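You operate a simulated robot arm through the tools that you are given. There is no shell and no other tool.

You run a simulated robot arm. Do the job below in one go: nothing can be reset, and whatever is moved stays where it is left.

JOB
Cool both boiled white eggs in a bowl of cold water.
Fine: tip all the water from the red jug into the blue bowl; jug back; eggs in the bowl. Set down upright: measuring jug.

It is judged by the outcome, as a careful person would: the job done as asked, and still so three seconds after it is handed in. It fails if anything else is knocked over, pushed out of place, dropped, spilled or broken.

ROBOT AND FRAMES
A 6-joint arm with a two-finger parallel gripper, fixed in place. Base frame: the origin is at the foot of the arm, x ahead of it, y to its left, z up; the work surface is at about z = 920. Units: mm, rad, N and s.
With the tool pointing down near the work surface it reaches from about 480 to 880 mm from the base axis. Its first joint turns from -2.007 to 2.007 rad. Payload 4.2 kg.
The tool frame sits at the grasp point between the pads (the TCP): z along the fingers, y along the line on which they close. The tips reach 23 mm beyond it. Largest opening 94 mm; finger width 38, thickness 10; the body of the gripper, 54 by 96 mm, starts 39 mm behind the TCP.
Orientation is told as [roll, pitch, yaw] about the base's x, y, z axes, in that order, counted from this pose: with the fingers straight down and closing along the base's y, the tool's x points along the base's -x, its y along +y and its z along -z.

CONTROLS
- The arm moves only by the tool servo_tool. Its argument "motion" is a list of rows, each an object of numbers (a shift or turn left out is 0, a gripper value left out holds the last): "grip": the finger opening in mm, from 0 to 94; "tx", "ty", "tz": the shift along the tool's x, y, z in mm; "ax", "ay", "az": the turn, a rotation vector about the tool's x, y, z in rad. In form: [{"grip": .., "tx": .., "ty": .., "tz": .., "ax": .., "ay": .., "az": ..}, ...]. A call has 1 to 20 rows; each row shifts and turns the commanded pose from where the row before left it, along the tool's axes as they then stand. A row lasts 0.2 s, in which the tool goes at most 50 mm and 0.15 rad; a call with a longer step from one row to the next is refused whole, and so is a gripper value outside its range. Where a pose cannot be reached the arm comes as near as it can. A force on the tool above 40 N (or 10 N above the force at the start of the call, whichever is more), or a blocked arm, ends the call early, and 0.2 s more pass. Each finger travels about 108 mm/s and halts on what it meets, pressing with about 24 N; the grip force reading is that of the motor and also rises with nothing between the fingers. The clock runs only during rows and for 0.2 s after the last one: add rows that do not move to give the fingers time. The reply holds the time, the measured pose of the TCP, the force on the tool along the base axes, the opening and the grip force, in the units named above and with some noise, with the torque about the TCP (base axes, N m) and any sound that the robot's microphone picked up, and new pictures: "views" is both (left out), scene, wrist or none.
- Cameras (640 x 400 px; columns grow to the right, rows downward): "scene" is fixed at [399.7, -499.9, 1518.4]; the picture's right is [0.87, -0.49, 0.00], its down [-0.37, -0.66, -0.65] and it looks along [0.32, 0.57, -0.76] (base axes); focal length 279 px, centre (320, 200). "wrist" rides on the gripper at [86, 16, -75] in the tool frame; the picture's right is [-0.18, 0.98, 0.00], its down [-0.58, -0.11, -0.81] and it looks along [-0.79, -0.15, 0.59] (tool axes); focal length 243 px, centre (320, 200). There is no depth. A picture from a camera that has moved, and an enlarged one, comes with that camera's place and axes in the base frame and with its lens.
- move_column(by): slides the trunk up (or, below 0, down) by that many mm; the arm rides with it, the base frame stays. It gives what a move gives, with no picture.
- zoom(camera, box): a new picture of the part [left, top, right, bottom] of that camera's present view, enlarged. No time passes.
- job_done(): hands the job in; it is judged then, once.

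Places have to be worked out from the pictures, the camera data and where the tool is seen. Open the gripper and draw the arm clear of the work before you hand the job in, unless the task says otherwise.

The tools are called as a command line: name --argument value ..., lists and objects as JSON in quotes. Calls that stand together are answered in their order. servo_tool: Moves the arm, as the interface text tells. Its arguments: {"type":"object","properties":{"motion":{"type":"array","items":{"type":"object","properties":{"grip":{"type":"number"},"tx":{"type":"number"},"ty":{"type":"number"},"tz":{"type":"number"},"ax":{"type":"number"},"ay":{"type":"number"},"az":{"type":"number"}}}},"views":{"type":"string","enum":["both","scene","wrist","none"]}},"required":["motion"]} The other tools are called the same way: move_column (by) slides the trunk up or down; zoom (camera, box) takes an enlarged picture of a part of a camera's view; job_done () hands the job in.

At the start:

```text
time: 0.0
tcp_pos: [579.5, -163.3, 1259.2]
tool_rot: [0.001, 0.0, -0.001]
contact_force: [-0.1, -0.5, -0.1]
ft_torque: [0.01, -0.01, -0.02]
gripper_width: 94.4
gripper_force: 0.1
trunk travel left (down, up): [-775.0, 215.0]
```

scene: 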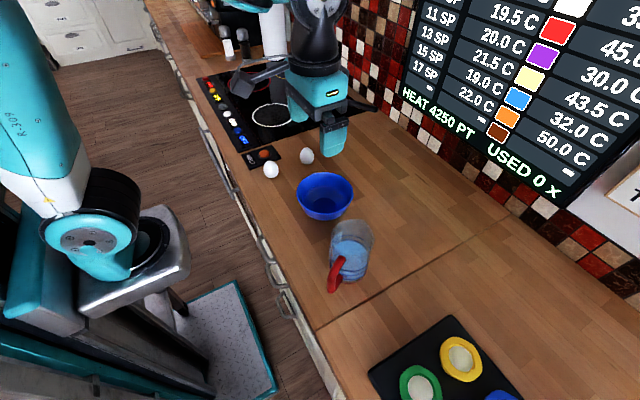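
wrist: 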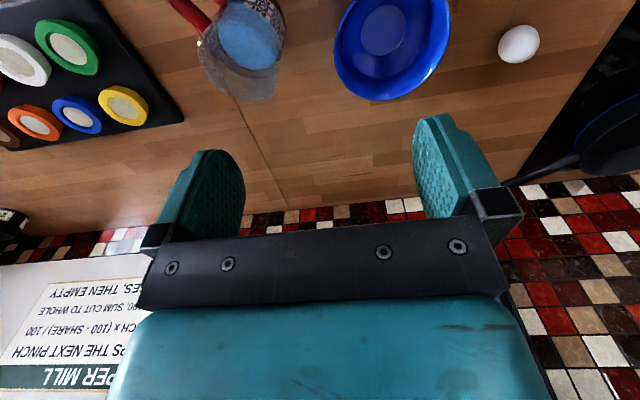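

I'll start by looking closely at the jug, the bowl and the eggs before I move anything.

zoom --camera "scene" --box '[220, 130, 420, 310]'

zoom --camera "wrist" --box '[140, 0, 600, 200]'

```text
2.22 times, centred on (320, 220) of scene
camera zoom: at [399.7, -499.9, 1518.4], right [0.87, -0.49, 0.0], down [-0.37, -0.66, -0.65], along [0.32, 0.57, -0.76], focal length 619 px, centre (320, 156)
```

zoom: 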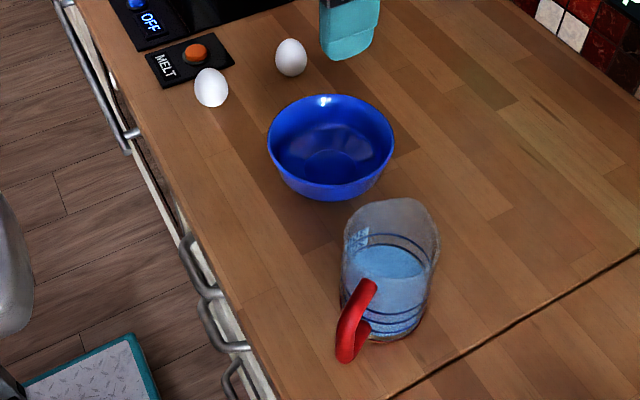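

```text
1.39 times, centred on (370, 100) of wrist
camera zoom: at [493.7, -149.6, 1334.0], right [0.18, 0.98, 0.0], down [0.58, -0.11, 0.81], along [0.79, -0.15, -0.59], focal length 338 px, centre (250, 339)
```

zoom: 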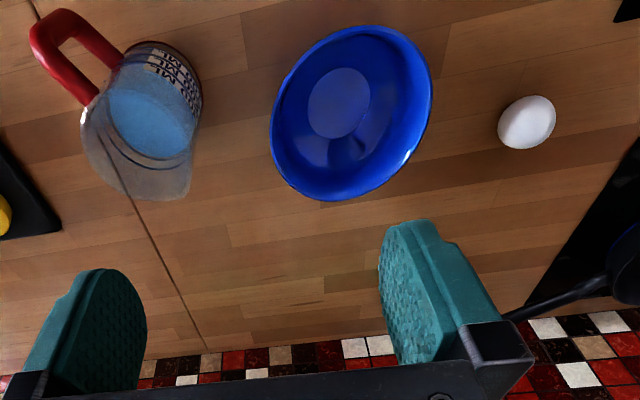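

The bowl looks to be near (643,-85), the jug near (600,-268) with its handle towards the robot and right, and the eggs near (574,112) and (696,111). I'll zoom in further on each of them and on the surroundings.

zoom --camera "scene" --box '[310, 205, 390, 305]'

zoom --camera "scene" --box '[190, 60, 350, 200]'

zoom --camera "wrist" --box '[150, 0, 310, 110]'

zoom --camera "scene" --box '[0, 0, 640, 400]'

```text
4.00 times, centred on (350, 255) of scene
camera zoom: at [399.7, -499.9, 1518.4], right [0.87, -0.49, 0.0], down [-0.37, -0.66, -0.65], along [0.32, 0.57, -0.76], focal length 1115 px, centre (200, -20)
```

zoom: 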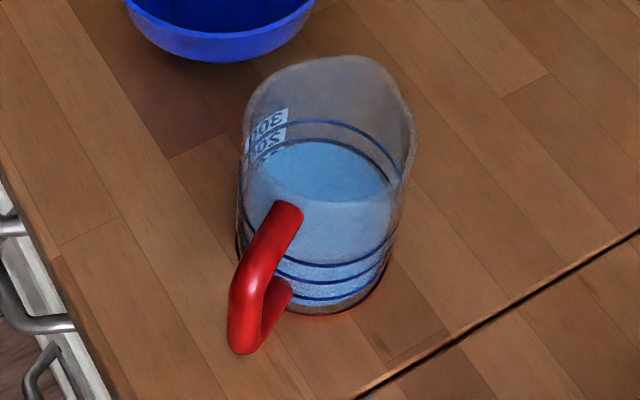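

```text
2.86 times, centred on (270, 130) of scene
camera zoom: at [399.7, -499.9, 1518.4], right [0.87, -0.49, 0.0], down [-0.37, -0.66, -0.65], along [0.32, 0.57, -0.76], focal length 796 px, centre (463, 400)
```

zoom: 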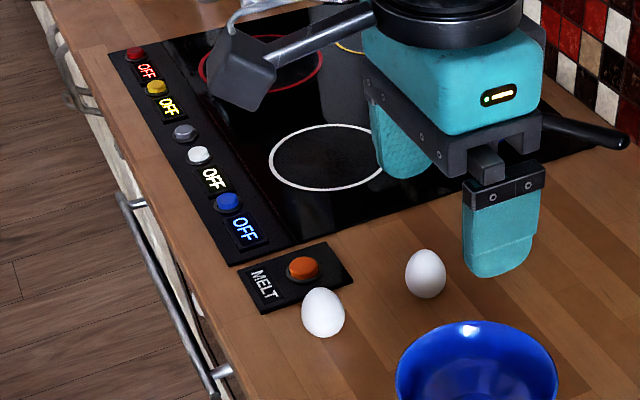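

```text
3.64 times, centred on (230, 55) of wrist
camera zoom: at [493.7, -149.6, 1334.0], right [0.18, 0.98, 0.0], down [0.58, -0.11, 0.81], along [0.79, -0.15, -0.59], focal length 882 px, centre (647, 727)
```

zoom: 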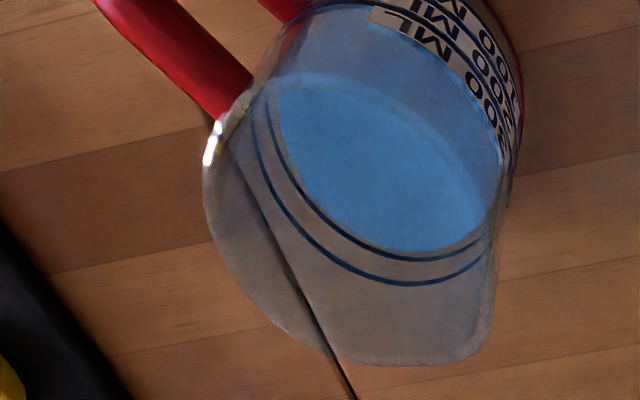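

```text
1.00 times, centred on (320, 200) of scene (not enlarged: the box is as wide or as high as the picture)
camera zoom: at [399.7, -499.9, 1518.4], right [0.87, -0.49, 0.0], down [-0.37, -0.66, -0.65], along [0.32, 0.57, -0.76], focal length 279 px, centre (320, 200)
```

zoom: 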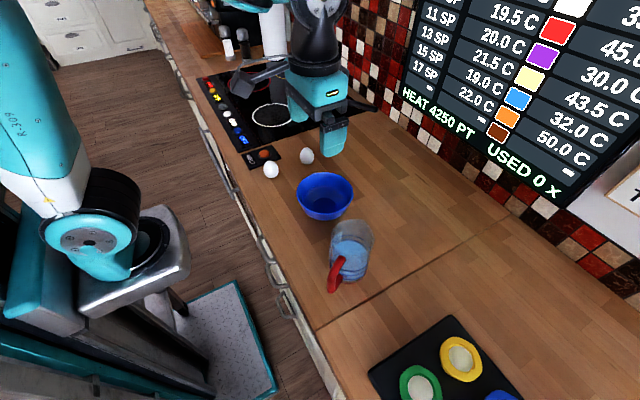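

The jug has its handle on the robot side and right, and its spout on the far side and left. It is close to 80 mm wide, so I need an accurate fix. I'll move the wrist camera over the handle side, yawed in line with the handle, and look down at it.

servo_tool --motion '[{"grip": 94, "tx": 9, "ty": -35, "tz": 8}, {"tx": 9, "ty": -35, "tz": 8}, {"tx": 9, "ty": -35, "tz": 8}, {"tx": 8, "ty": -35, "tz": 8}, {"az": -0.14}, {"az": -0.14}, {"az": -0.14}, {"az": -0.14}, {}]' --views "both"

```text
time: 2.0
tcp_pos: [545.2, -304.8, 1226.7]
tool_rot: [0.0, 0.0, 0.563]
contact_force: [-0.3, -0.2, -0.1]
ft_torque: [0.01, 0.0, 0.0]
gripper_width: 94.0
gripper_force: 0.1
trunk travel left (down, up): [-775.0, 215.0]
camera wrist: at [463.4, -338.8, 1301.7], right [-0.37, 0.93, 0.0], down [0.55, 0.22, 0.81], along [0.75, 0.3, -0.59], focal length 243 px, centre (320, 200)
```

scene: 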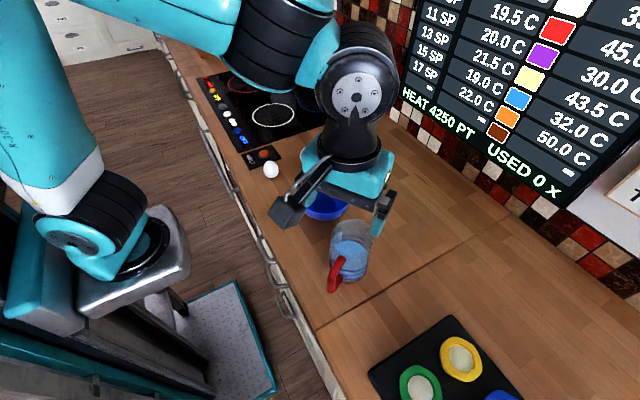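
wrist: 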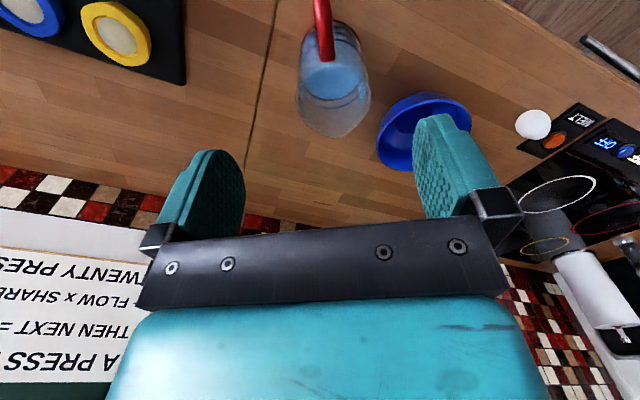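

The handle now points almost straight at the camera. I'll zoom in to measure the jug.

zoom --camera "wrist" --box '[260, 0, 400, 150]'

zoom --camera "wrist" --box '[360, 60, 620, 220]'

```text
2.67 times, centred on (330, 75) of wrist
camera zoom: at [463.4, -338.8, 1301.7], right [-0.37, 0.93, 0.0], down [0.55, 0.22, 0.81], along [0.75, 0.3, -0.59], focal length 647 px, centre (293, 533)
```

zoom: 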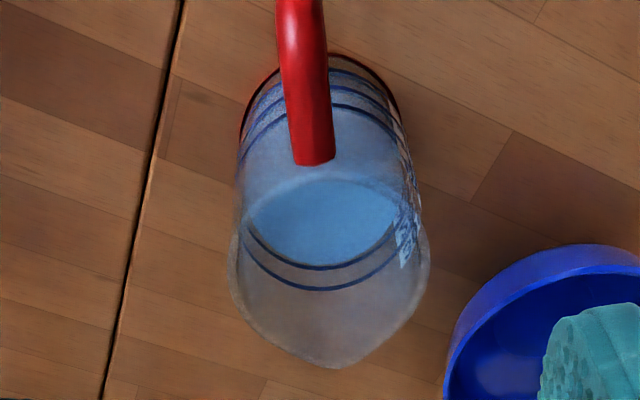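

```text
2.46 times, centred on (490, 140) of wrist
camera zoom: at [463.4, -338.8, 1301.7], right [-0.37, 0.93, 0.0], down [0.55, 0.22, 0.81], along [0.75, 0.3, -0.59], focal length 597 px, centre (-98, 348)
```

zoom: 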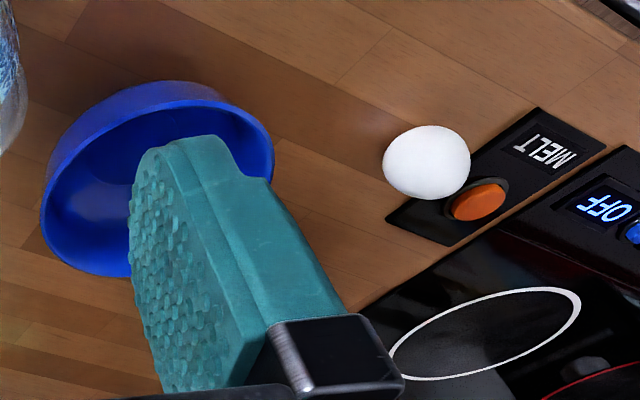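

zoom --camera "wrist" --box '[300, 0, 370, 60]'

zoom --camera "wrist" --box '[290, 70, 380, 145]'

zoom --camera "scene" --box '[320, 210, 385, 300]'

```text
6.67 times, centred on (335, 30) of wrist
camera zoom: at [463.4, -338.8, 1301.7], right [-0.37, 0.93, 0.0], down [0.55, 0.22, 0.81], along [0.75, 0.3, -0.59], focal length 1618 px, centre (220, 1333)
```

zoom: 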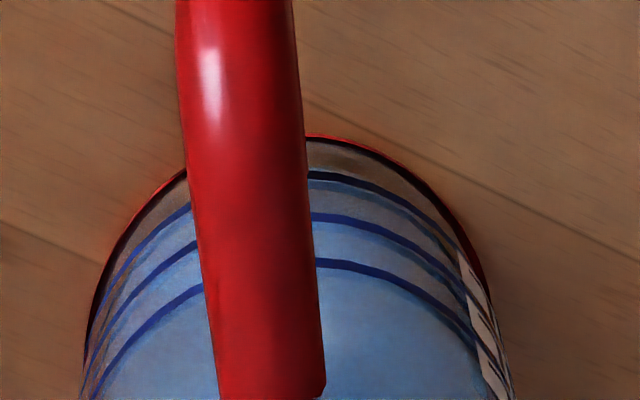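

```text
5.33 times, centred on (335, 108) of wrist
camera zoom: at [463.4, -338.8, 1301.7], right [-0.37, 0.93, 0.0], down [0.55, 0.22, 0.81], along [0.75, 0.3, -0.59], focal length 1294 px, centre (240, 693)
```

zoom: 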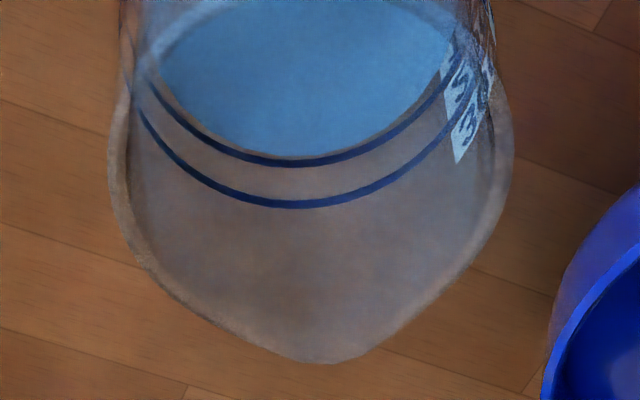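

```text
4.44 times, centred on (352, 255) of scene
camera zoom: at [399.7, -499.9, 1518.4], right [0.87, -0.49, 0.0], down [-0.37, -0.66, -0.65], along [0.32, 0.57, -0.76], focal length 1239 px, centre (176, -44)
```

zoom: 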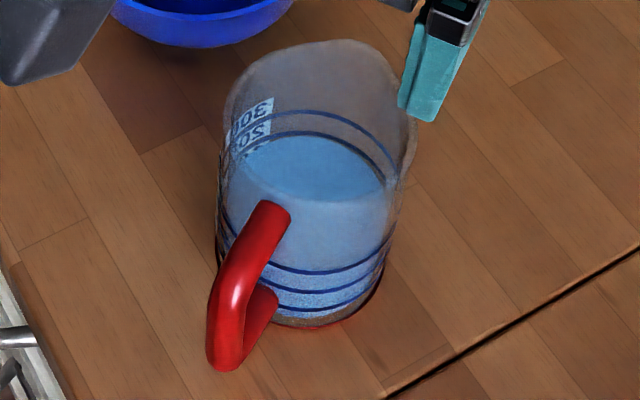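

From the two views, the jug axis is near (607,-261). It is about 90 mm wide at the base, with the rim near z 1043. The handle is a vertical bar near (533,-309), spanning about z 965–1025, with a gap of about 30 mm to the body.

The body is almost as wide as the gripper opens, so I plan to pinch the handle bar from the side, with one finger through the loop, and pour by rolling the tool. I'll test that orientation high up first.

servo_tool --motion '[{"tz": -25, "az": 0.146}, {"tz": -25, "az": 0.146}, {"tz": -25, "az": 0.146}, {"az": 0.146}, {"az": 0.146}, {"az": 0.146}, {"az": 0.146}, {"az": 0.146}, {"az": 0.146}, {"az": 0.146}, {"az": 0.146}, {}]' --views "scene"

```text
time: 4.6
tcp_pos: [544.2, -305.0, 1301.8]
tool_rot: [0.0, 0.0, -1.048]
contact_force: [0.3, 0.4, 0.5]
ft_torque: [-0.01, 0.04, -0.03]
gripper_width: 94.1
gripper_force: 0.1
trunk travel left (down, up): [-775.0, 215.0]
```

scene: 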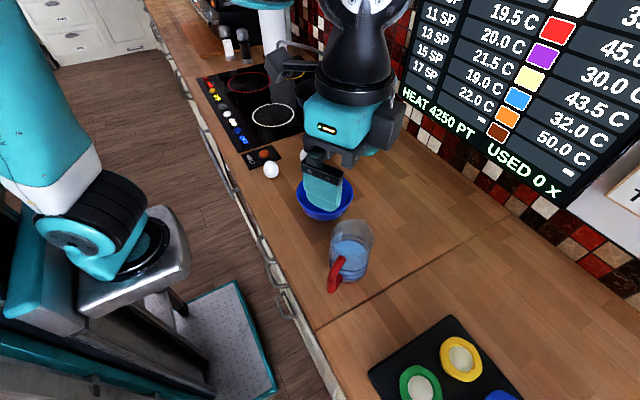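

The yaw went fine. Next I'll pitch the tool forward by 60° here, keeping the TCP where it is.

servo_tool --motion '[{"ay": -0.15}, {"ay": -0.15}, {"ay": -0.15}, {"ay": -0.15}, {"ay": -0.15}, {"ay": -0.15}, {"ay": -0.147}, {}]' --views "both"

```text
time: 6.4
tcp_pos: [546.7, -304.6, 1302.2]
tool_rot: [0.0, -1.049, -1.046]
contact_force: [0.3, 0.5, -0.7]
ft_torque: [0.0, 0.01, 0.03]
gripper_width: 94.1
gripper_force: 0.1
trunk travel left (down, up): [-775.0, 215.0]
camera wrist: at [505.5, -204.6, 1264.9], right [0.9, 0.41, 0.16], down [-0.3, 0.3, 0.91], along [0.33, -0.86, 0.39], focal length 243 px, centre (320, 200)
```

scene: 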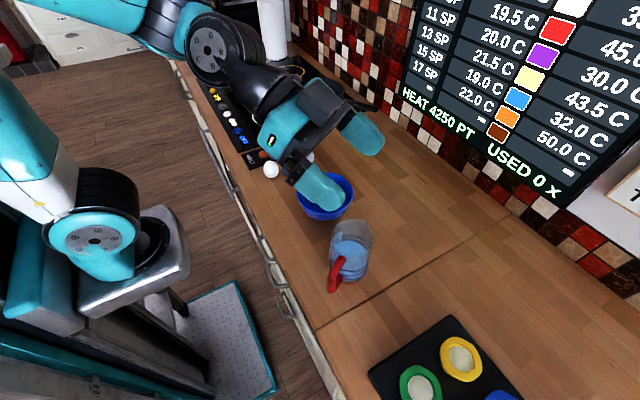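
wrist: 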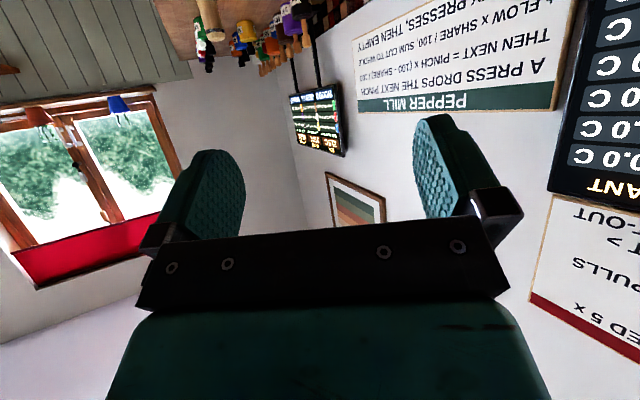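

The 60° pitch was reached without trouble. Now I'll test the 180° roll that puts the wrist camera above the gripper, which would let me see the handle as I approach it.

servo_tool --motion '[{"az": 0.15}, {"az": 0.15}, {"az": 0.15}, {"az": 0.15}, {"az": 0.15}, {"az": 0.15}, {"az": 0.15}, {"az": 0.15}, {"az": 0.15}, {"az": 0.15}, {"az": 0.15}, {"az": 0.15}, {"az": 0.15}, {"az": 0.15}, {"az": 0.15}, {"az": 0.15}, {"az": 0.15}, {"az": 0.15}, {"az": 0.15}, {"az": 0.15}]' --views "both"

```text
time: 10.6
tcp_pos: [508.1, -383.7, 1407.2]
tool_rot: [0.409, 0.99, 2.571]
contact_force: [0.5, -0.1, 0.0]
ft_torque: [0.02, -0.02, 0.03]
gripper_width: 94.1
gripper_force: 0.0
out of reach, approached as far as the arm can: row 17, 18, 19, 20
trunk travel left (down, up): [-775.0, 215.0]
camera wrist: at [503.7, -363.9, 1521.0], right [-0.85, -0.53, 0.06], down [-0.53, 0.84, -0.1], along [0.0, -0.12, -0.99], focal length 243 px, centre (320, 200)
```

scene: 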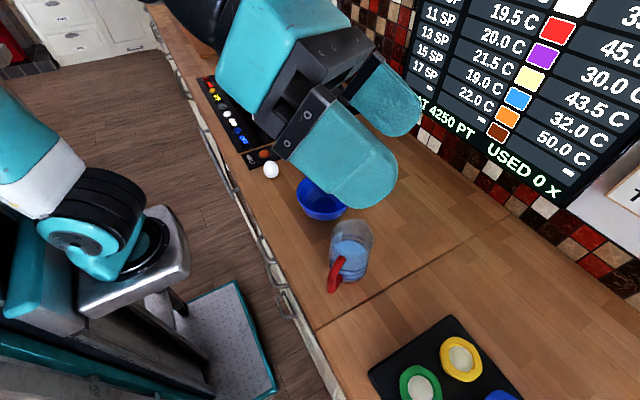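
wrist: 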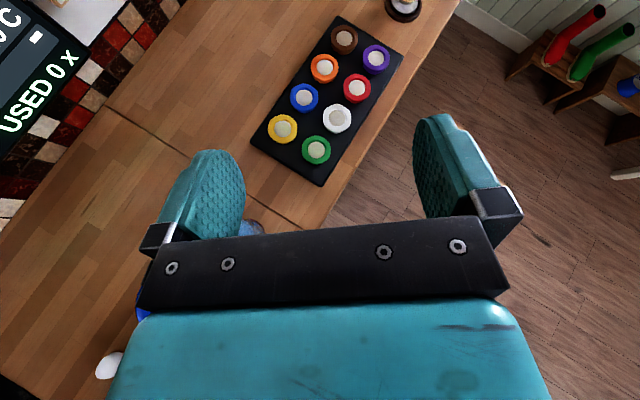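

The roll hits a joint limit about 2.3 rad beyond the camera-down pose, so the camera-up grasp won't work. I'll roll back 3.0 rad and check where the arm ends up.

servo_tool --motion '[{"az": -0.15}, {"az": -0.15}, {"az": -0.15}, {"az": -0.15}, {"az": -0.15}, {"az": -0.15}, {"az": -0.15}, {"az": -0.15}, {"az": -0.15}, {"az": -0.15}, {"az": -0.15}, {"az": -0.15}, {"az": -0.15}, {"az": -0.15}, {"az": -0.15}, {"az": -0.15}, {"az": -0.15}, {"az": -0.15}, {"az": -0.15}, {"az": -0.15}]' --views "scene"

```text
time: 14.8
tcp_pos: [509.3, -382.9, 1406.8]
tool_rot: [-0.194, -1.03, -0.82]
contact_force: [0.4, -0.5, -0.3]
ft_torque: [0.01, -0.04, -0.03]
gripper_width: 94.2
gripper_force: 0.0
trunk travel left (down, up): [-775.0, 215.0]
```

scene: 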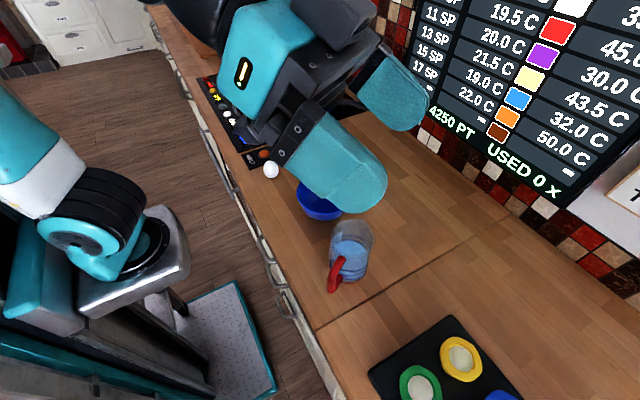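

The commanded pose re-anchors to wherever the arm actually gets to. I'll tidy the orientation (tool at azimuth -58°, 30° below horizontal), move above the bowl at height, and test the pouring rotation there with the gripper empty.

servo_tool --motion '[{"ax": -0.028, "ay": -0.0075, "az": 0.0985}, {"tx": 24.8, "ty": 36.5, "tz": -12.4}, {"tx": 24.8, "ty": 36.5, "tz": -12.4}, {"tx": 24.8, "ty": 36.5, "tz": -12.4}, {"tx": 24.8, "ty": 36.5, "tz": -12.4}, {"tx": 24.8, "ty": 36.5, "tz": -12.4}, {"tx": 24.8, "ty": 36.5, "tz": -12.4}, {"tx": 24.8, "ty": 36.5, "tz": -12.4}, {}, {}]' --views "scene"

```text
time: 17.0
tcp_pos: [641.3, -110.2, 1298.9]
tool_rot: [0.002, -1.049, -1.02]
contact_force: [0.0, 0.0, 0.0]
ft_torque: [-0.01, 0.03, -0.01]
gripper_width: 93.8
gripper_force: 0.1
trunk travel left (down, up): [-775.0, 215.0]
```

scene: 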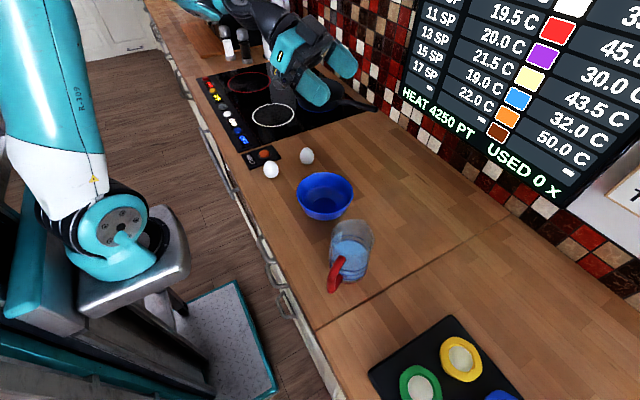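

That worked. Now a dry run of the pour: a 2.2 rad rotation about the horizontal axis, with the TCP fixed.

servo_tool --motion '[{"ax": 0.0725, "az": -0.1256}, {"ax": 0.0725, "az": -0.1256}, {"ax": 0.0725, "az": -0.1256}, {"ax": 0.0725, "az": -0.1256}, {"ax": 0.0725, "az": -0.1256}, {"ax": 0.0725, "az": -0.1256}, {"ax": 0.0725, "az": -0.1256}, {"ax": 0.0725, "az": -0.1256}, {"ax": 0.0725, "az": -0.1256}, {"ax": 0.0725, "az": -0.1256}, {"ax": 0.0725, "az": -0.1256}, {"ax": 0.0725, "az": -0.1256}, {"ax": 0.0725, "az": -0.1256}, {"ax": 0.0725, "az": -0.1256}, {"ax": 0.0725, "az": -0.1256}, {}]' --views "scene"

```text
time: 20.4
tcp_pos: [476.8, -210.6, 1083.0]
tool_rot: [-1.832, 0.519, -0.011]
contact_force: [-0.3, 0.4, 0.0]
ft_torque: [-0.01, -0.03, 0.0]
gripper_width: 94.0
gripper_force: 0.0
out of reach, approached as far as the arm can: row 4, 5, 6, 7, 8, 9, 10, 11, 12, 13, 14, 15
trunk travel left (down, up): [-775.0, 215.0]
```

scene: 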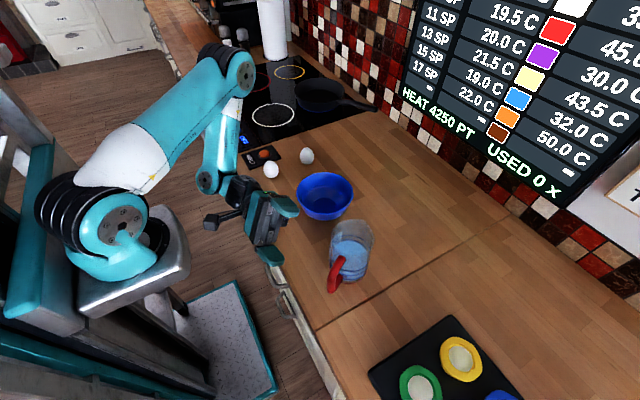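

The 30°-down pour went out of reach about 3 rows in, because the tool axis became nearly tangential, and the arm drifted away. Nothing was touched. I'll back out by rising first and then reversing the rotation. The pour should work better with the tool axis radial, since that is far from the wrist singularity.

servo_tool --motion '[{"tx": 18.6, "ty": -31.5, "tz": 8.4}, {"tx": 18.6, "ty": -31.5, "tz": 8.4}, {"tx": 18.6, "ty": -31.5, "tz": 8.4}, {"tx": 18.6, "ty": -31.5, "tz": 8.4}, {}]' --views "scene"

```text
time: 21.6
tcp_pos: [473.4, -144.4, 1129.5]
tool_rot: [-1.83, 0.519, -0.008]
contact_force: [1.3, -0.6, 0.2]
ft_torque: [0.0, 0.02, 0.0]
gripper_width: 94.0
gripper_force: 0.0
out of reach, approached as far as the arm can: row 1, 2, 3, 4
trunk travel left (down, up): [-775.0, 215.0]
```

scene: 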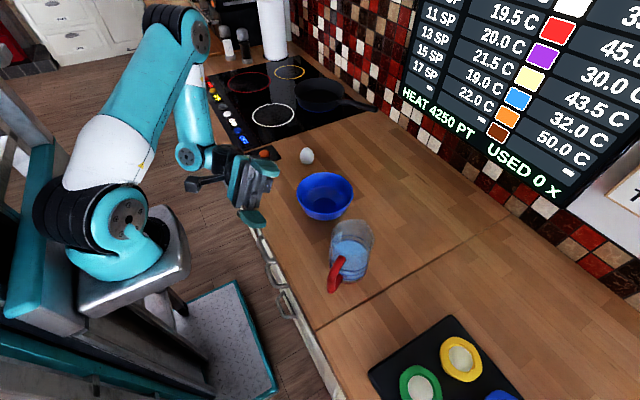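

servo_tool --motion '[{"ax": -0.0725, "az": 0.1256}, {"ax": -0.0725, "az": 0.1256}, {"ax": -0.0725, "az": 0.1256}, {"ax": -0.0725, "az": 0.1256}, {"ax": -0.0725, "az": 0.1256}, {"ax": -0.0725, "az": 0.1256}, {"ax": -0.0725, "az": 0.1256}, {"ax": -0.0725, "az": 0.1256}, {}]' --views "scene"

```text
time: 23.6
tcp_pos: [483.8, -137.9, 1127.9]
tool_rot: [-1.201, -0.472, -0.062]
contact_force: [-0.2, -0.9, -0.4]
ft_torque: [-0.01, 0.01, 0.01]
gripper_width: 93.9
gripper_force: 0.0
out of reach, approached as far as the arm can: row 7, 8
trunk travel left (down, up): [-775.0, 215.0]
```

scene: 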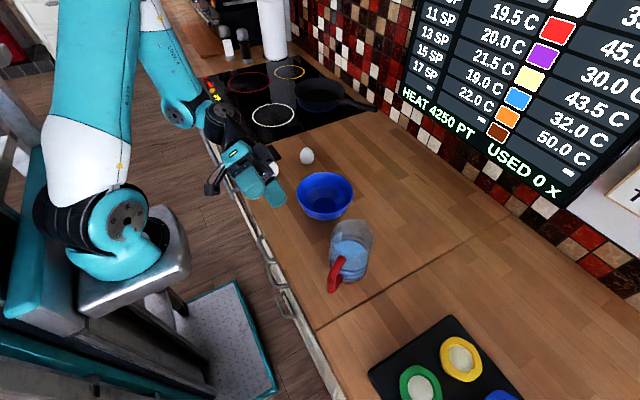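

I'll rotate the tool back to pointing down, which is a comfortable pose at this radius, before moving on.

servo_tool --motion '[{"ax": -0.1246, "ay": 0.0597, "az": -0.0105}, {"ax": -0.1246, "ay": 0.0597, "az": -0.0105}, {"ax": -0.1246, "ay": 0.0597, "az": -0.0105}, {"ax": -0.1246, "ay": 0.0597, "az": -0.0105}, {"ax": -0.1246, "ay": 0.0597, "az": -0.0105}, {"ax": -0.1246, "ay": 0.0597, "az": -0.0105}, {"ax": -0.1246, "ay": 0.0597, "az": -0.0105}, {"ax": -0.1246, "ay": 0.0597, "az": -0.0105}, {"ax": -0.1246, "ay": 0.0597, "az": -0.0105}, {}, {}]' --views "scene"

```text
time: 26.0
tcp_pos: [488.1, -137.7, 1128.4]
tool_rot: [0.003, 0.001, -0.277]
contact_force: [-0.5, 0.0, 0.1]
ft_torque: [0.0, -0.03, -0.03]
gripper_width: 94.0
gripper_force: 0.0
out of reach, approached as far as the arm can: row 2
trunk travel left (down, up): [-775.0, 215.0]
```

scene: 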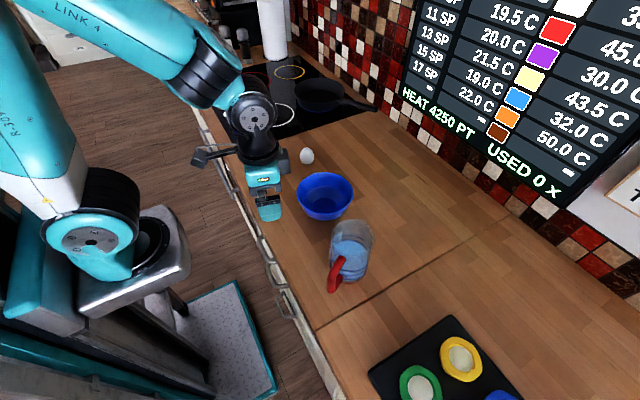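

The tool is back to pointing straight down. Now I'll go high above the bowl, set the tool axis radial (azimuth -10°) and pitch it to 30° below horizontal. Then I'll test the pour roll again in small steps.

servo_tool --motion '[{"tx": -20.6, "ty": 7.0, "tz": -38.9}, {"tx": -20.6, "ty": 7.0, "tz": -38.9}, {"tx": -20.6, "ty": 7.0, "tz": -38.9}, {"tx": -20.6, "ty": 7.0, "tz": -38.9}, {"tx": -20.6, "ty": 7.0, "tz": -38.9}, {"tx": -20.6, "ty": 7.0, "tz": -38.9}, {"tx": -20.6, "ty": 7.0, "tz": -38.9}, {"az": -0.102}, {"ay": -0.15}, {"ay": -0.15}, {"ay": -0.15}, {"ay": -0.15}, {"ay": -0.15}, {"ay": -0.15}, {"ay": -0.147}, {}, {}]' --views "none"

```text
time: 29.6
tcp_pos: [725.4, -130.7, 1554.6]
tool_rot: [-0.003, -0.926, -0.173]
contact_force: [-0.3, 0.2, -0.5]
ft_torque: [0.0, -0.01, 0.01]
gripper_width: 94.1
gripper_force: 0.1
out of reach, approached as far as the arm can: row 9, 10, 11, 12, 13, 14, 15
trunk travel left (down, up): [-775.0, 215.0]
```

The arm is out of reach at this height, so I need to see its posture before deciding anything else.

zoom --camera "scene" --box '[0, 0, 640, 400]'

zoom --camera "wrist" --box '[0, 0, 640, 400]'

```text
1.00 times, centred on (320, 200) of scene (not enlarged: the box is as wide or as high as the picture)
camera zoom: at [399.7, -499.9, 1518.4], right [0.87, -0.49, 0.0], down [-0.37, -0.66, -0.65], along [0.32, 0.57, -0.76], focal length 279 px, centre (320, 200)
```

zoom: 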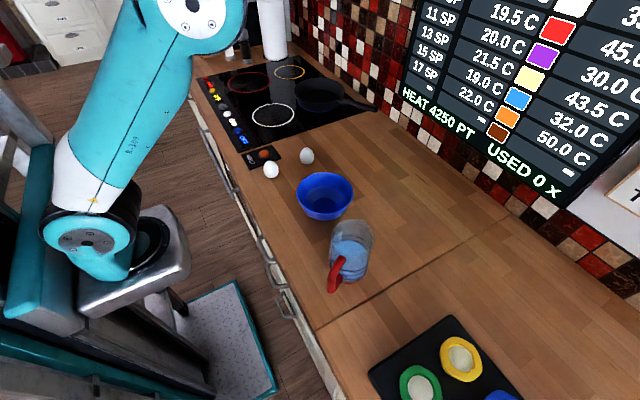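

```text
1.00 times, centred on (320, 200) of wrist (not enlarged: the box is as wide or as high as the picture)
camera zoom: at [618.5, -96.9, 1530.0], right [0.28, 0.95, 0.15], down [-0.31, -0.05, 0.95], along [0.91, -0.31, 0.28], focal length 243 px, centre (320, 200)
```

zoom: 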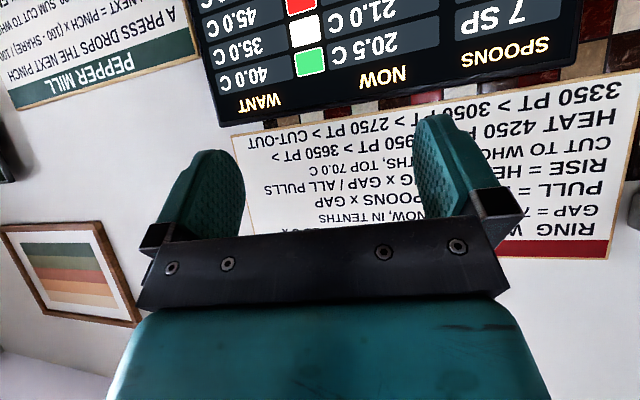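

The wrist appears to be spherical (forearm roll, bend, tool roll), so I may have slipped into another joint branch. I'll return to roughly the starting pose with the tool down and compare how the arm looks there.

servo_tool --motion '[{"tx": 39.9, "ty": -7, "tz": 8.5, "ay": 0.1158}, {"tx": 38.6, "ty": -7, "tz": 13, "ay": 0.1158}, {"tx": 36.9, "ty": -7, "tz": 17.5, "ay": 0.1158}, {"tx": 34.6, "ty": -7, "tz": 21.6, "ay": 0.1158}, {"tx": 31.9, "ty": -7, "tz": 25.4, "ay": 0.1158}, {"tx": 28.8, "ty": -7, "tz": 29, "ay": 0.1158}, {"tx": 25.2, "ty": -7, "tz": 32.1, "ay": 0.1158}, {"tx": 21.4, "ty": -7, "tz": 34.7, "ay": 0.1158}, {}, {}]' --views "scene"

```text
time: 31.8
tcp_pos: [638.5, -167.9, 1350.0]
tool_rot: [-0.001, 0.004, -0.174]
contact_force: [0.8, -0.2, -0.8]
ft_torque: [0.02, -0.02, 0.02]
gripper_width: 94.0
gripper_force: 0.1
out of reach, approached as far as the arm can: row 1, 2, 3, 4, 5, 6, 7, 8
trunk travel left (down, up): [-775.0, 215.0]
```

scene: 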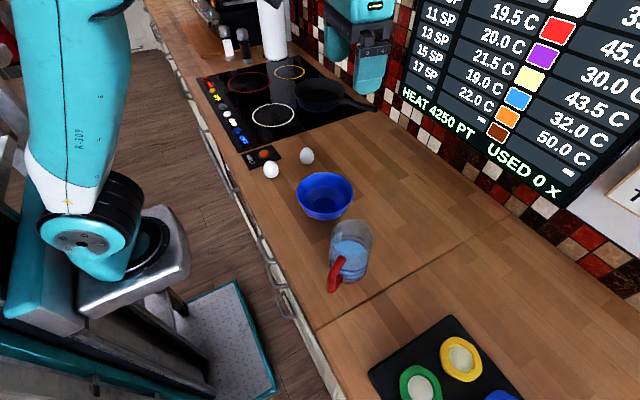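

The orientation came back exactly, but the position fell short of the target. I'll command the remaining translation towards the start pose and see whether it is still flagged.

servo_tool --motion '[{"tx": 14.2, "ty": -1.4, "tz": 22.8}, {"tx": 14.2, "ty": -1.4, "tz": 22.8}, {"tx": 14.2, "ty": -1.4, "tz": 22.8}, {"tx": 14.2, "ty": -1.4, "tz": 22.8}, {}, {}]' --views "scene"

```text
time: 33.2
tcp_pos: [631.9, -172.6, 1353.0]
tool_rot: [-0.002, 0.0, -0.175]
contact_force: [0.8, 0.1, 0.3]
ft_torque: [-0.04, -0.01, -0.01]
gripper_width: 93.8
gripper_force: 0.0
out of reach, approached as far as the arm can: row 1, 2, 3, 4
trunk travel left (down, up): [-775.0, 215.0]
```

scene: 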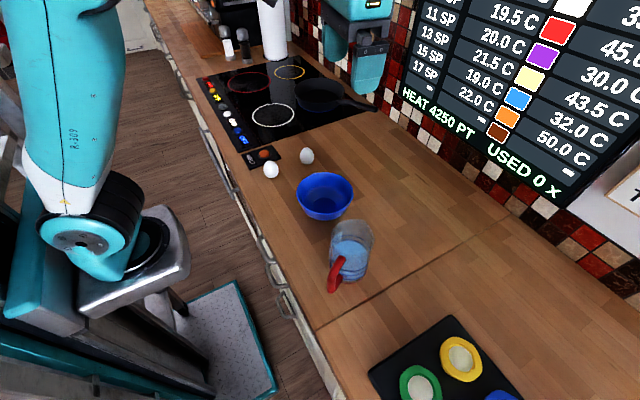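

The arm seems stuck on one joint limit. I'll probe it with a couple of small moves: a slight yaw back, then up and outwards.

servo_tool --motion '[{"tz": -20}, {"tz": -20}, {}]' --views "none"

servo_tool --motion '[{"az": 0.1}, {"az": 0.1}, {"az": 0.1}, {}]' --views "none"

```text
time: 34.0
tcp_pos: [624.1, -170.0, 1371.2]
tool_rot: [-0.001, 0.001, -0.175]
contact_force: [-0.4, 0.8, -0.4]
ft_torque: [0.02, -0.03, -0.02]
gripper_width: 94.1
gripper_force: 0.0
out of reach, approached as far as the arm can: row 1, 2
trunk travel left (down, up): [-775.0, 215.0]
```

```text
time: 35.0
tcp_pos: [625.4, -170.7, 1372.5]
tool_rot: [-0.002, 0.0, -0.477]
contact_force: [0.1, -0.4, 0.6]
ft_torque: [-0.02, 0.01, 0.0]
gripper_width: 94.2
gripper_force: 0.0
trunk travel left (down, up): [-775.0, 215.0]
```

servo_tool --motion '[{"ay": 0.1}, {"ay": 0.1}, {}]' --views "none"

servo_tool --motion '[{"ay": -0.1}, {"ay": -0.1}, {}]' --views "none"

servo_tool --motion '[{"tx": -20}, {"tx": -20}, {}]' --views "none"

servo_tool --motion '[{"tx": 20}, {"tx": 20}, {}]' --views "none"

servo_tool --motion '[{"tz": 20}, {"tz": 20}, {}]' --views "none"

```text
time: 35.8
tcp_pos: [629.6, -175.4, 1371.7]
tool_rot: [-0.029, 0.137, -0.476]
contact_force: [-0.3, 0.5, -0.9]
ft_torque: [0.03, -0.01, 0.01]
gripper_width: 93.9
gripper_force: 0.1
out of reach, approached as far as the arm can: row 1, 2
trunk travel left (down, up): [-775.0, 215.0]
```

```text
time: 36.6
tcp_pos: [638.2, -172.1, 1373.9]
tool_rot: [-0.038, 0.009, -0.473]
contact_force: [-0.3, 0.6, 0.4]
ft_torque: [-0.03, -0.01, -0.01]
gripper_width: 93.9
gripper_force: 0.0
out of reach, approached as far as the arm can: row 2
trunk travel left (down, up): [-775.0, 215.0]
```

```text
time: 37.4
tcp_pos: [674.3, -189.3, 1372.0]
tool_rot: [-0.037, 0.006, -0.472]
contact_force: [0.4, -0.9, 0.0]
ft_torque: [-0.05, 0.01, 0.01]
gripper_width: 94.0
gripper_force: 0.1
trunk travel left (down, up): [-775.0, 215.0]
```

```text
time: 38.2
tcp_pos: [639.3, -171.1, 1371.0]
tool_rot: [-0.039, 0.007, -0.475]
contact_force: [0.4, 0.9, -0.2]
ft_torque: [-0.02, -0.02, 0.01]
gripper_width: 94.0
gripper_force: 0.0
trunk travel left (down, up): [-775.0, 215.0]
```

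```text
time: 39.0
tcp_pos: [643.0, -173.5, 1341.4]
tool_rot: [-0.04, 0.011, -0.473]
contact_force: [-0.6, 1.0, -0.4]
ft_torque: [0.0, 0.0, 0.0]
gripper_width: 94.0
gripper_force: 0.1
out of reach, approached as far as the arm can: row 2
trunk travel left (down, up): [-775.0, 215.0]
```

Moving outwards is free, but moving inwards or down is blocked by a joint limit. I'll lower the trunk by 200 mm with the arm locked, keeping the fingers at about z 1120, so the scene camera can see the whole arm.

move_column --by -200

zoom --camera "scene" --box '[0, 0, 640, 400]'

```text
time: 41.2
tcp_pos: [644.1, -173.8, 1141.7]
tool_rot: [-0.037, 0.011, -0.473]
contact_force: [-0.4, 0.2, -0.8]
ft_torque: [0.01, -0.03, 0.0]
gripper_width: 93.8
gripper_force: 0.1
trunk travel left (down, up): [-575.0, 415.0]
```

```text
1.00 times, centred on (320, 200) of scene (not enlarged: the box is as wide or as high as the picture)
camera zoom: at [399.7, -499.9, 1518.4], right [0.87, -0.49, 0.0], down [-0.37, -0.66, -0.65], along [0.32, 0.57, -0.76], focal length 279 px, centre (320, 200)
```

zoom: 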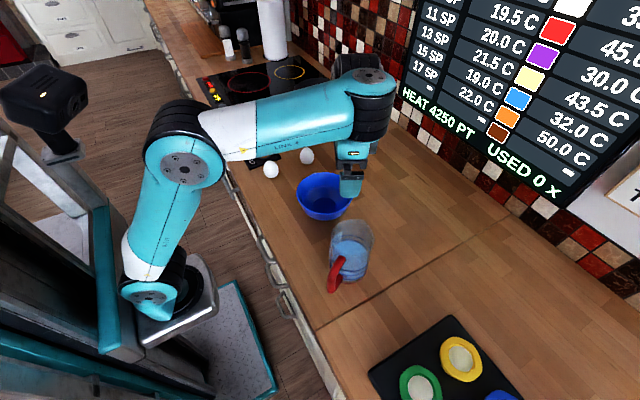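

zoom --camera "scene" --box '[100, 30, 420, 230]'

```text
2.00 times, centred on (260, 130) of scene
camera zoom: at [399.7, -499.9, 1518.4], right [0.87, -0.49, 0.0], down [-0.37, -0.66, -0.65], along [0.32, 0.57, -0.76], focal length 557 px, centre (440, 340)
```

zoom: 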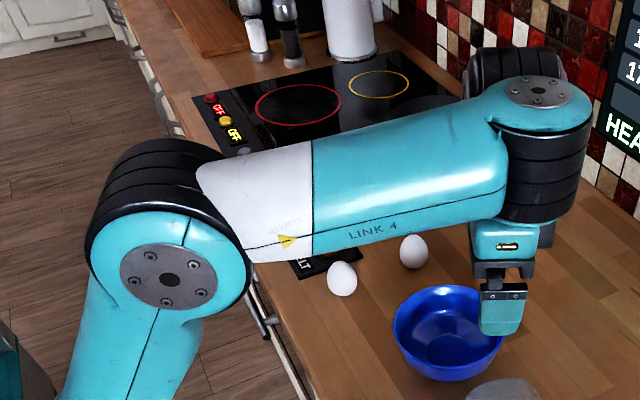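

zoom --camera "scene" --box '[310, 40, 420, 210]'

zoom --camera "wrist" --box '[0, 0, 640, 400]'

```text
2.35 times, centred on (365, 125) of scene
camera zoom: at [399.7, -499.9, 1518.4], right [0.87, -0.49, 0.0], down [-0.37, -0.66, -0.65], along [0.32, 0.57, -0.76], focal length 656 px, centre (214, 376)
```

zoom: 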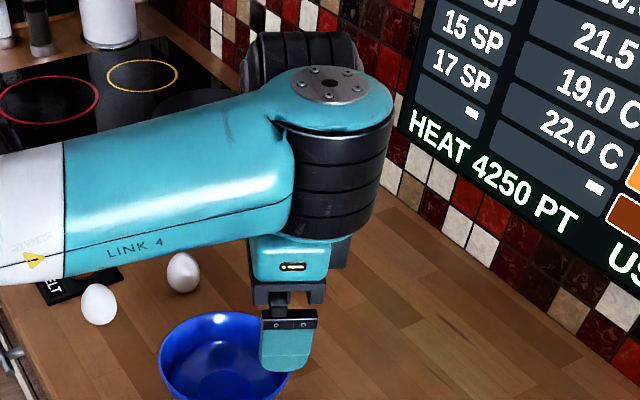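

```text
1.00 times, centred on (320, 200) of wrist (not enlarged: the box is as wide or as high as the picture)
camera zoom: at [576.3, -119.5, 1216.7], right [0.61, 0.79, -0.04], down [0.49, -0.34, 0.8], along [0.62, -0.51, -0.59], focal length 243 px, centre (320, 200)
```

zoom: 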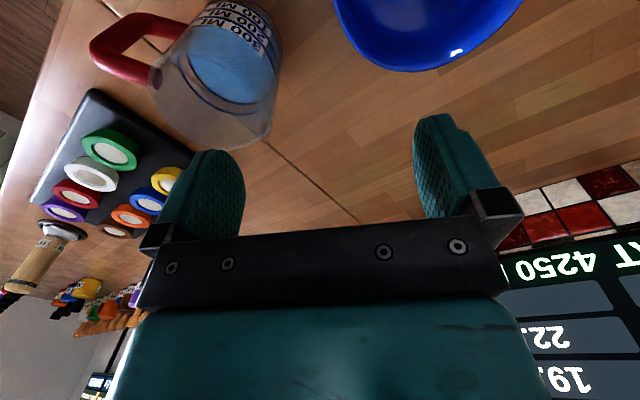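

Now the cause is visible. The first wrist joint axis stands vertical with the forearm level, so the tool is parallel to it and the wrist is caught in a singularity. To get free I'll tilt the tool sideways (towards +Y), then sweep the tilt direction round to radially outward. First the tilt.

servo_tool --motion '[{"ax": -0.14, "ay": 0.03}, {"ax": -0.14, "ay": 0.03}, {"ax": -0.14, "ay": 0.03}, {"ax": -0.14, "ay": 0.03}, {}]' --views "scene"

```text
time: 42.4
tcp_pos: [631.3, -168.1, 1114.2]
tool_rot: [0.525, 0.125, -0.447]
contact_force: [0.2, -0.2, -0.1]
ft_torque: [-0.03, -0.01, -0.02]
gripper_width: 94.0
gripper_force: 0.1
out of reach, approached as far as the arm can: row 1, 2, 3, 4
trunk travel left (down, up): [-575.0, 415.0]
```

scene: 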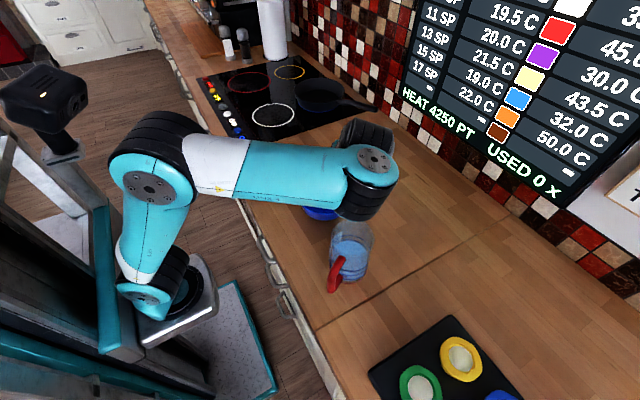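

zoom --camera "scene" --box '[280, 90, 440, 290]'

zoom --camera "scene" --box '[90, 90, 290, 330]'

```text
2.00 times, centred on (360, 190) of scene
camera zoom: at [399.7, -499.9, 1518.4], right [0.87, -0.49, 0.0], down [-0.37, -0.66, -0.65], along [0.32, 0.57, -0.76], focal length 557 px, centre (240, 220)
```

zoom: 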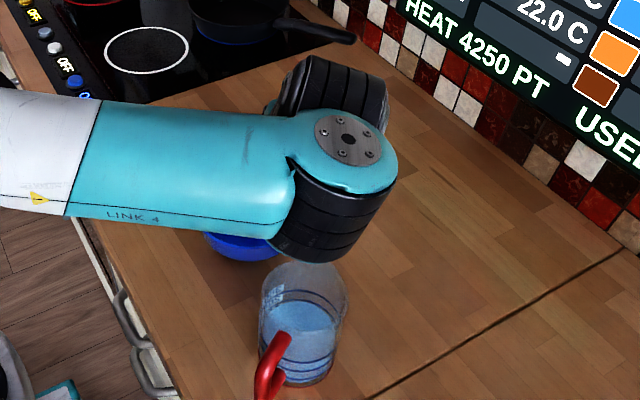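

```text
1.67 times, centred on (190, 210) of scene
camera zoom: at [399.7, -499.9, 1518.4], right [0.87, -0.49, 0.0], down [-0.37, -0.66, -0.65], along [0.32, 0.57, -0.76], focal length 464 px, centre (537, 183)
```

zoom: 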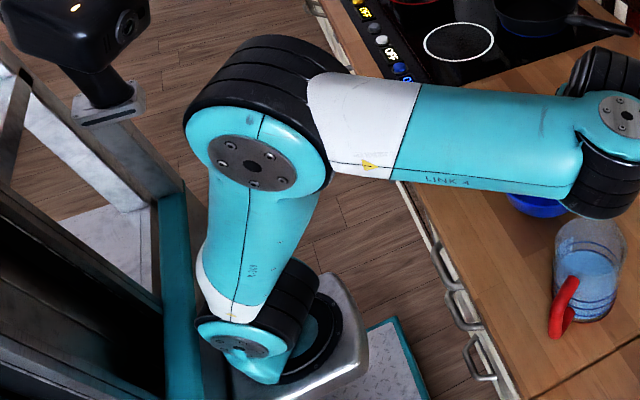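

The tilt worked, but the first wrist joint looks to be at its stop. Sweeping the tilt direction towards radially outward should bring it off. For clearance I'll raise the trunk 80 mm first and then sweep.

move_column --by 80

servo_tool --motion '[{"ax": -0.0119, "ay": -0.1052, "az": -0.028}, {"ax": 0.0088, "ay": -0.1055, "az": -0.028}, {"ax": 0.0292, "ay": -0.1017, "az": -0.028}, {"ax": 0.0485, "ay": -0.0941, "az": -0.028}, {}]' --views "scene"

```text
time: 43.5
tcp_pos: [631.8, -169.2, 1195.0]
tool_rot: [0.523, 0.123, -0.447]
contact_force: [-0.2, -0.3, 0.8]
ft_torque: [0.0, 0.04, -0.02]
gripper_width: 94.3
gripper_force: 0.2
trunk travel left (down, up): [-655.0, 335.0]
```

```text
time: 44.7
tcp_pos: [631.7, -167.6, 1194.4]
tool_rot: [0.456, -0.288, -0.549]
contact_force: [-1.0, 0.6, 0.6]
ft_torque: [0.0, 0.0, -0.02]
gripper_width: 94.1
gripper_force: 0.0
trunk travel left (down, up): [-655.0, 335.0]
```

scene: 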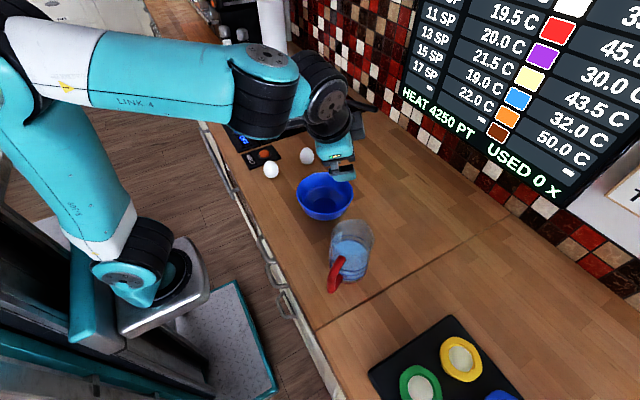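

The sweep is not flagged and the wrist is freeing up. I'll continue it.

servo_tool --motion '[{"ax": 0.066, "ay": -0.0828, "az": -0.028}, {"ax": 0.0808, "ay": -0.0684, "az": -0.028}, {"ax": 0.0926, "ay": -0.0513, "az": -0.028}, {"ax": 0.1008, "ay": -0.0322, "az": -0.028}, {}]' --views "scene"

```text
time: 45.9
tcp_pos: [631.9, -168.5, 1194.9]
tool_rot: [0.096, -0.537, -0.513]
contact_force: [0.9, 0.5, 0.0]
ft_torque: [-0.03, 0.01, -0.01]
gripper_width: 93.9
gripper_force: 0.0
trunk travel left (down, up): [-655.0, 335.0]
```

scene: 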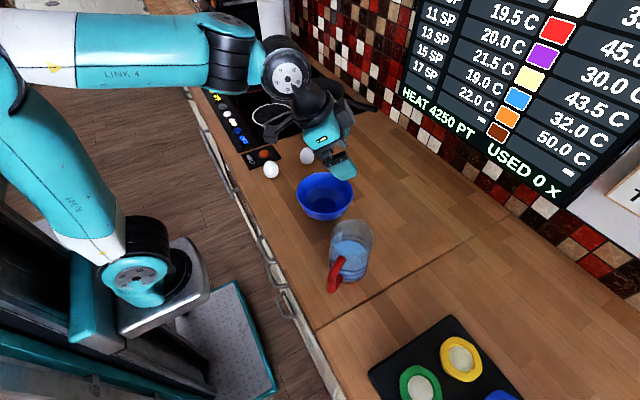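

The wrist is free again, in the same branch as at the start. I'll now set the radial pouring orientation (azimuth about -11°, 30° below horizontal) above the bowl at z 1290, ready for a cautious pour test.

servo_tool --motion '[{"tx": -13.5, "ty": 15.7, "tz": -27.4}, {"tx": -13.5, "ty": 15.7, "tz": -27.4}, {"tx": -13.5, "ty": 15.7, "tz": -27.4}, {"ax": -0.0329, "ay": -0.1235, "az": -0.0615}, {"ax": -0.0329, "ay": -0.1235, "az": -0.0615}, {"ax": -0.0329, "ay": -0.1235, "az": -0.0615}, {"ax": -0.0329, "ay": -0.1235, "az": -0.0615}, {}, {}]' --views "none"

```text
time: 47.9
tcp_pos: [642.8, -128.8, 1289.3]
tool_rot: [0.003, -1.051, -0.202]
contact_force: [0.3, -0.7, 0.3]
ft_torque: [0.01, 0.01, 0.0]
gripper_width: 94.2
gripper_force: 0.1
trunk travel left (down, up): [-655.0, 335.0]
```

That pose was reached exactly. Now the pour rotation in small checked chunks.

servo_tool --motion '[{"ax": 0.07, "az": -0.1212}, {"ax": 0.07, "az": -0.1212}, {"ax": 0.07, "az": -0.1212}, {"ax": 0.07, "az": -0.1212}, {"ax": 0.07, "az": -0.1212}, {}]' --views "none"

```text
time: 49.3
tcp_pos: [642.4, -130.1, 1289.2]
tool_rot: [-1.036, -0.726, 0.64]
contact_force: [0.3, -1.0, 0.0]
ft_torque: [-0.01, -0.03, -0.04]
gripper_width: 94.1
gripper_force: 0.0
trunk travel left (down, up): [-655.0, 335.0]
```

servo_tool --motion '[{"ax": 0.07, "az": -0.1212}, {"ax": 0.07, "az": -0.1212}, {"ax": 0.07, "az": -0.1212}, {"ax": 0.07, "az": -0.1212}, {"ax": 0.07, "az": -0.1212}, {}]' --views "none"

```text
time: 50.7
tcp_pos: [642.8, -129.8, 1288.7]
tool_rot: [-1.486, -0.147, 0.839]
contact_force: [0.3, 0.7, -0.3]
ft_torque: [0.0, -0.01, -0.01]
gripper_width: 93.9
gripper_force: 0.0
trunk travel left (down, up): [-655.0, 335.0]
```

Eighty degrees of pour is fine with no drift. I'll go on to about 126°.

servo_tool --motion '[{"ax": 0.07, "az": -0.1212}, {"ax": 0.07, "az": -0.1212}, {"ax": 0.07, "az": -0.1212}, {"ax": 0.07, "az": -0.1212}, {}]' --views "scene"

servo_tool --motion '[{"ax": 0.07, "az": -0.1212}, {"ax": 0.07, "az": -0.1212}, {}]' --views "none"

```text
time: 51.9
tcp_pos: [642.9, -131.8, 1291.6]
tool_rot: [-1.771, 0.336, 0.815]
contact_force: [0.5, -0.4, -0.2]
ft_torque: [0.0, 0.01, -0.03]
gripper_width: 94.2
gripper_force: 0.1
trunk travel left (down, up): [-655.0, 335.0]
```

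scene: 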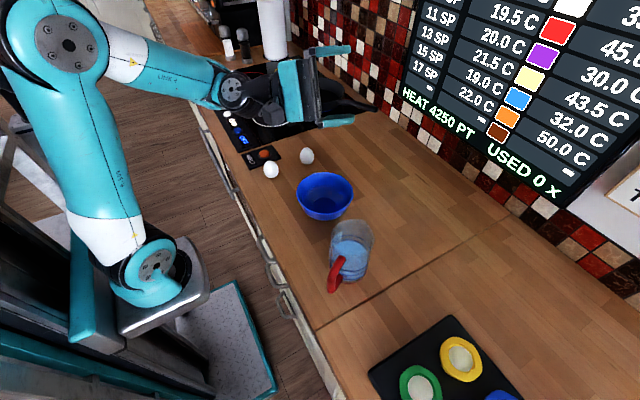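

```text
time: 52.7
tcp_pos: [654.3, -143.4, 1305.7]
tool_rot: [-1.946, 0.568, 0.74]
contact_force: [-0.1, 0.3, 0.1]
ft_torque: [-0.01, -0.03, 0.02]
gripper_width: 93.9
gripper_force: 0.0
out of reach, approached as far as the arm can: row 1, 2
trunk travel left (down, up): [-655.0, 335.0]
```

The pour rotation works to about 115° and then hits a wrist-bend limit. With the trunk lower relative to the arm there should be more room, so I'll move up 125 mm (the equivalent geometry) and test the end of the pour there.

servo_tool --motion '[{"ax": -0.07, "az": 0.1212}, {"ax": -0.07, "az": 0.1212}, {"tx": 20.4, "ty": -35, "tz": 9}, {"tx": 20.4, "ty": -35, "tz": 9}, {"tx": 20.4, "ty": -35, "tz": 9}, {}]' --views "none"

```text
time: 54.1
tcp_pos: [642.1, -164.6, 1431.2]
tool_rot: [-1.773, 0.331, 0.813]
contact_force: [0.6, 0.1, -0.1]
ft_torque: [0.01, -0.02, 0.0]
gripper_width: 94.1
gripper_force: 0.0
trunk travel left (down, up): [-655.0, 335.0]
```

servo_tool --motion '[{"ax": 0.07, "az": -0.1212}, {"ax": 0.07, "az": -0.1212}, {}]' --views "none"

servo_tool --motion '[{"ax": 0.07, "az": -0.1212}, {"ax": 0.07, "az": -0.1212}, {}]' --views "none"

```text
time: 54.9
tcp_pos: [642.1, -163.0, 1428.9]
tool_rot: [-1.949, 0.567, 0.735]
contact_force: [0.3, 0.2, 0.6]
ft_torque: [-0.04, 0.01, -0.03]
gripper_width: 94.1
gripper_force: 0.0
trunk travel left (down, up): [-655.0, 335.0]
```

```text
time: 55.7
tcp_pos: [643.5, -164.9, 1428.1]
tool_rot: [-2.183, 0.781, 0.587]
contact_force: [0.0, -0.3, -0.1]
ft_torque: [-0.05, 0.03, 0.02]
gripper_width: 94.1
gripper_force: 0.0
trunk travel left (down, up): [-655.0, 335.0]
```

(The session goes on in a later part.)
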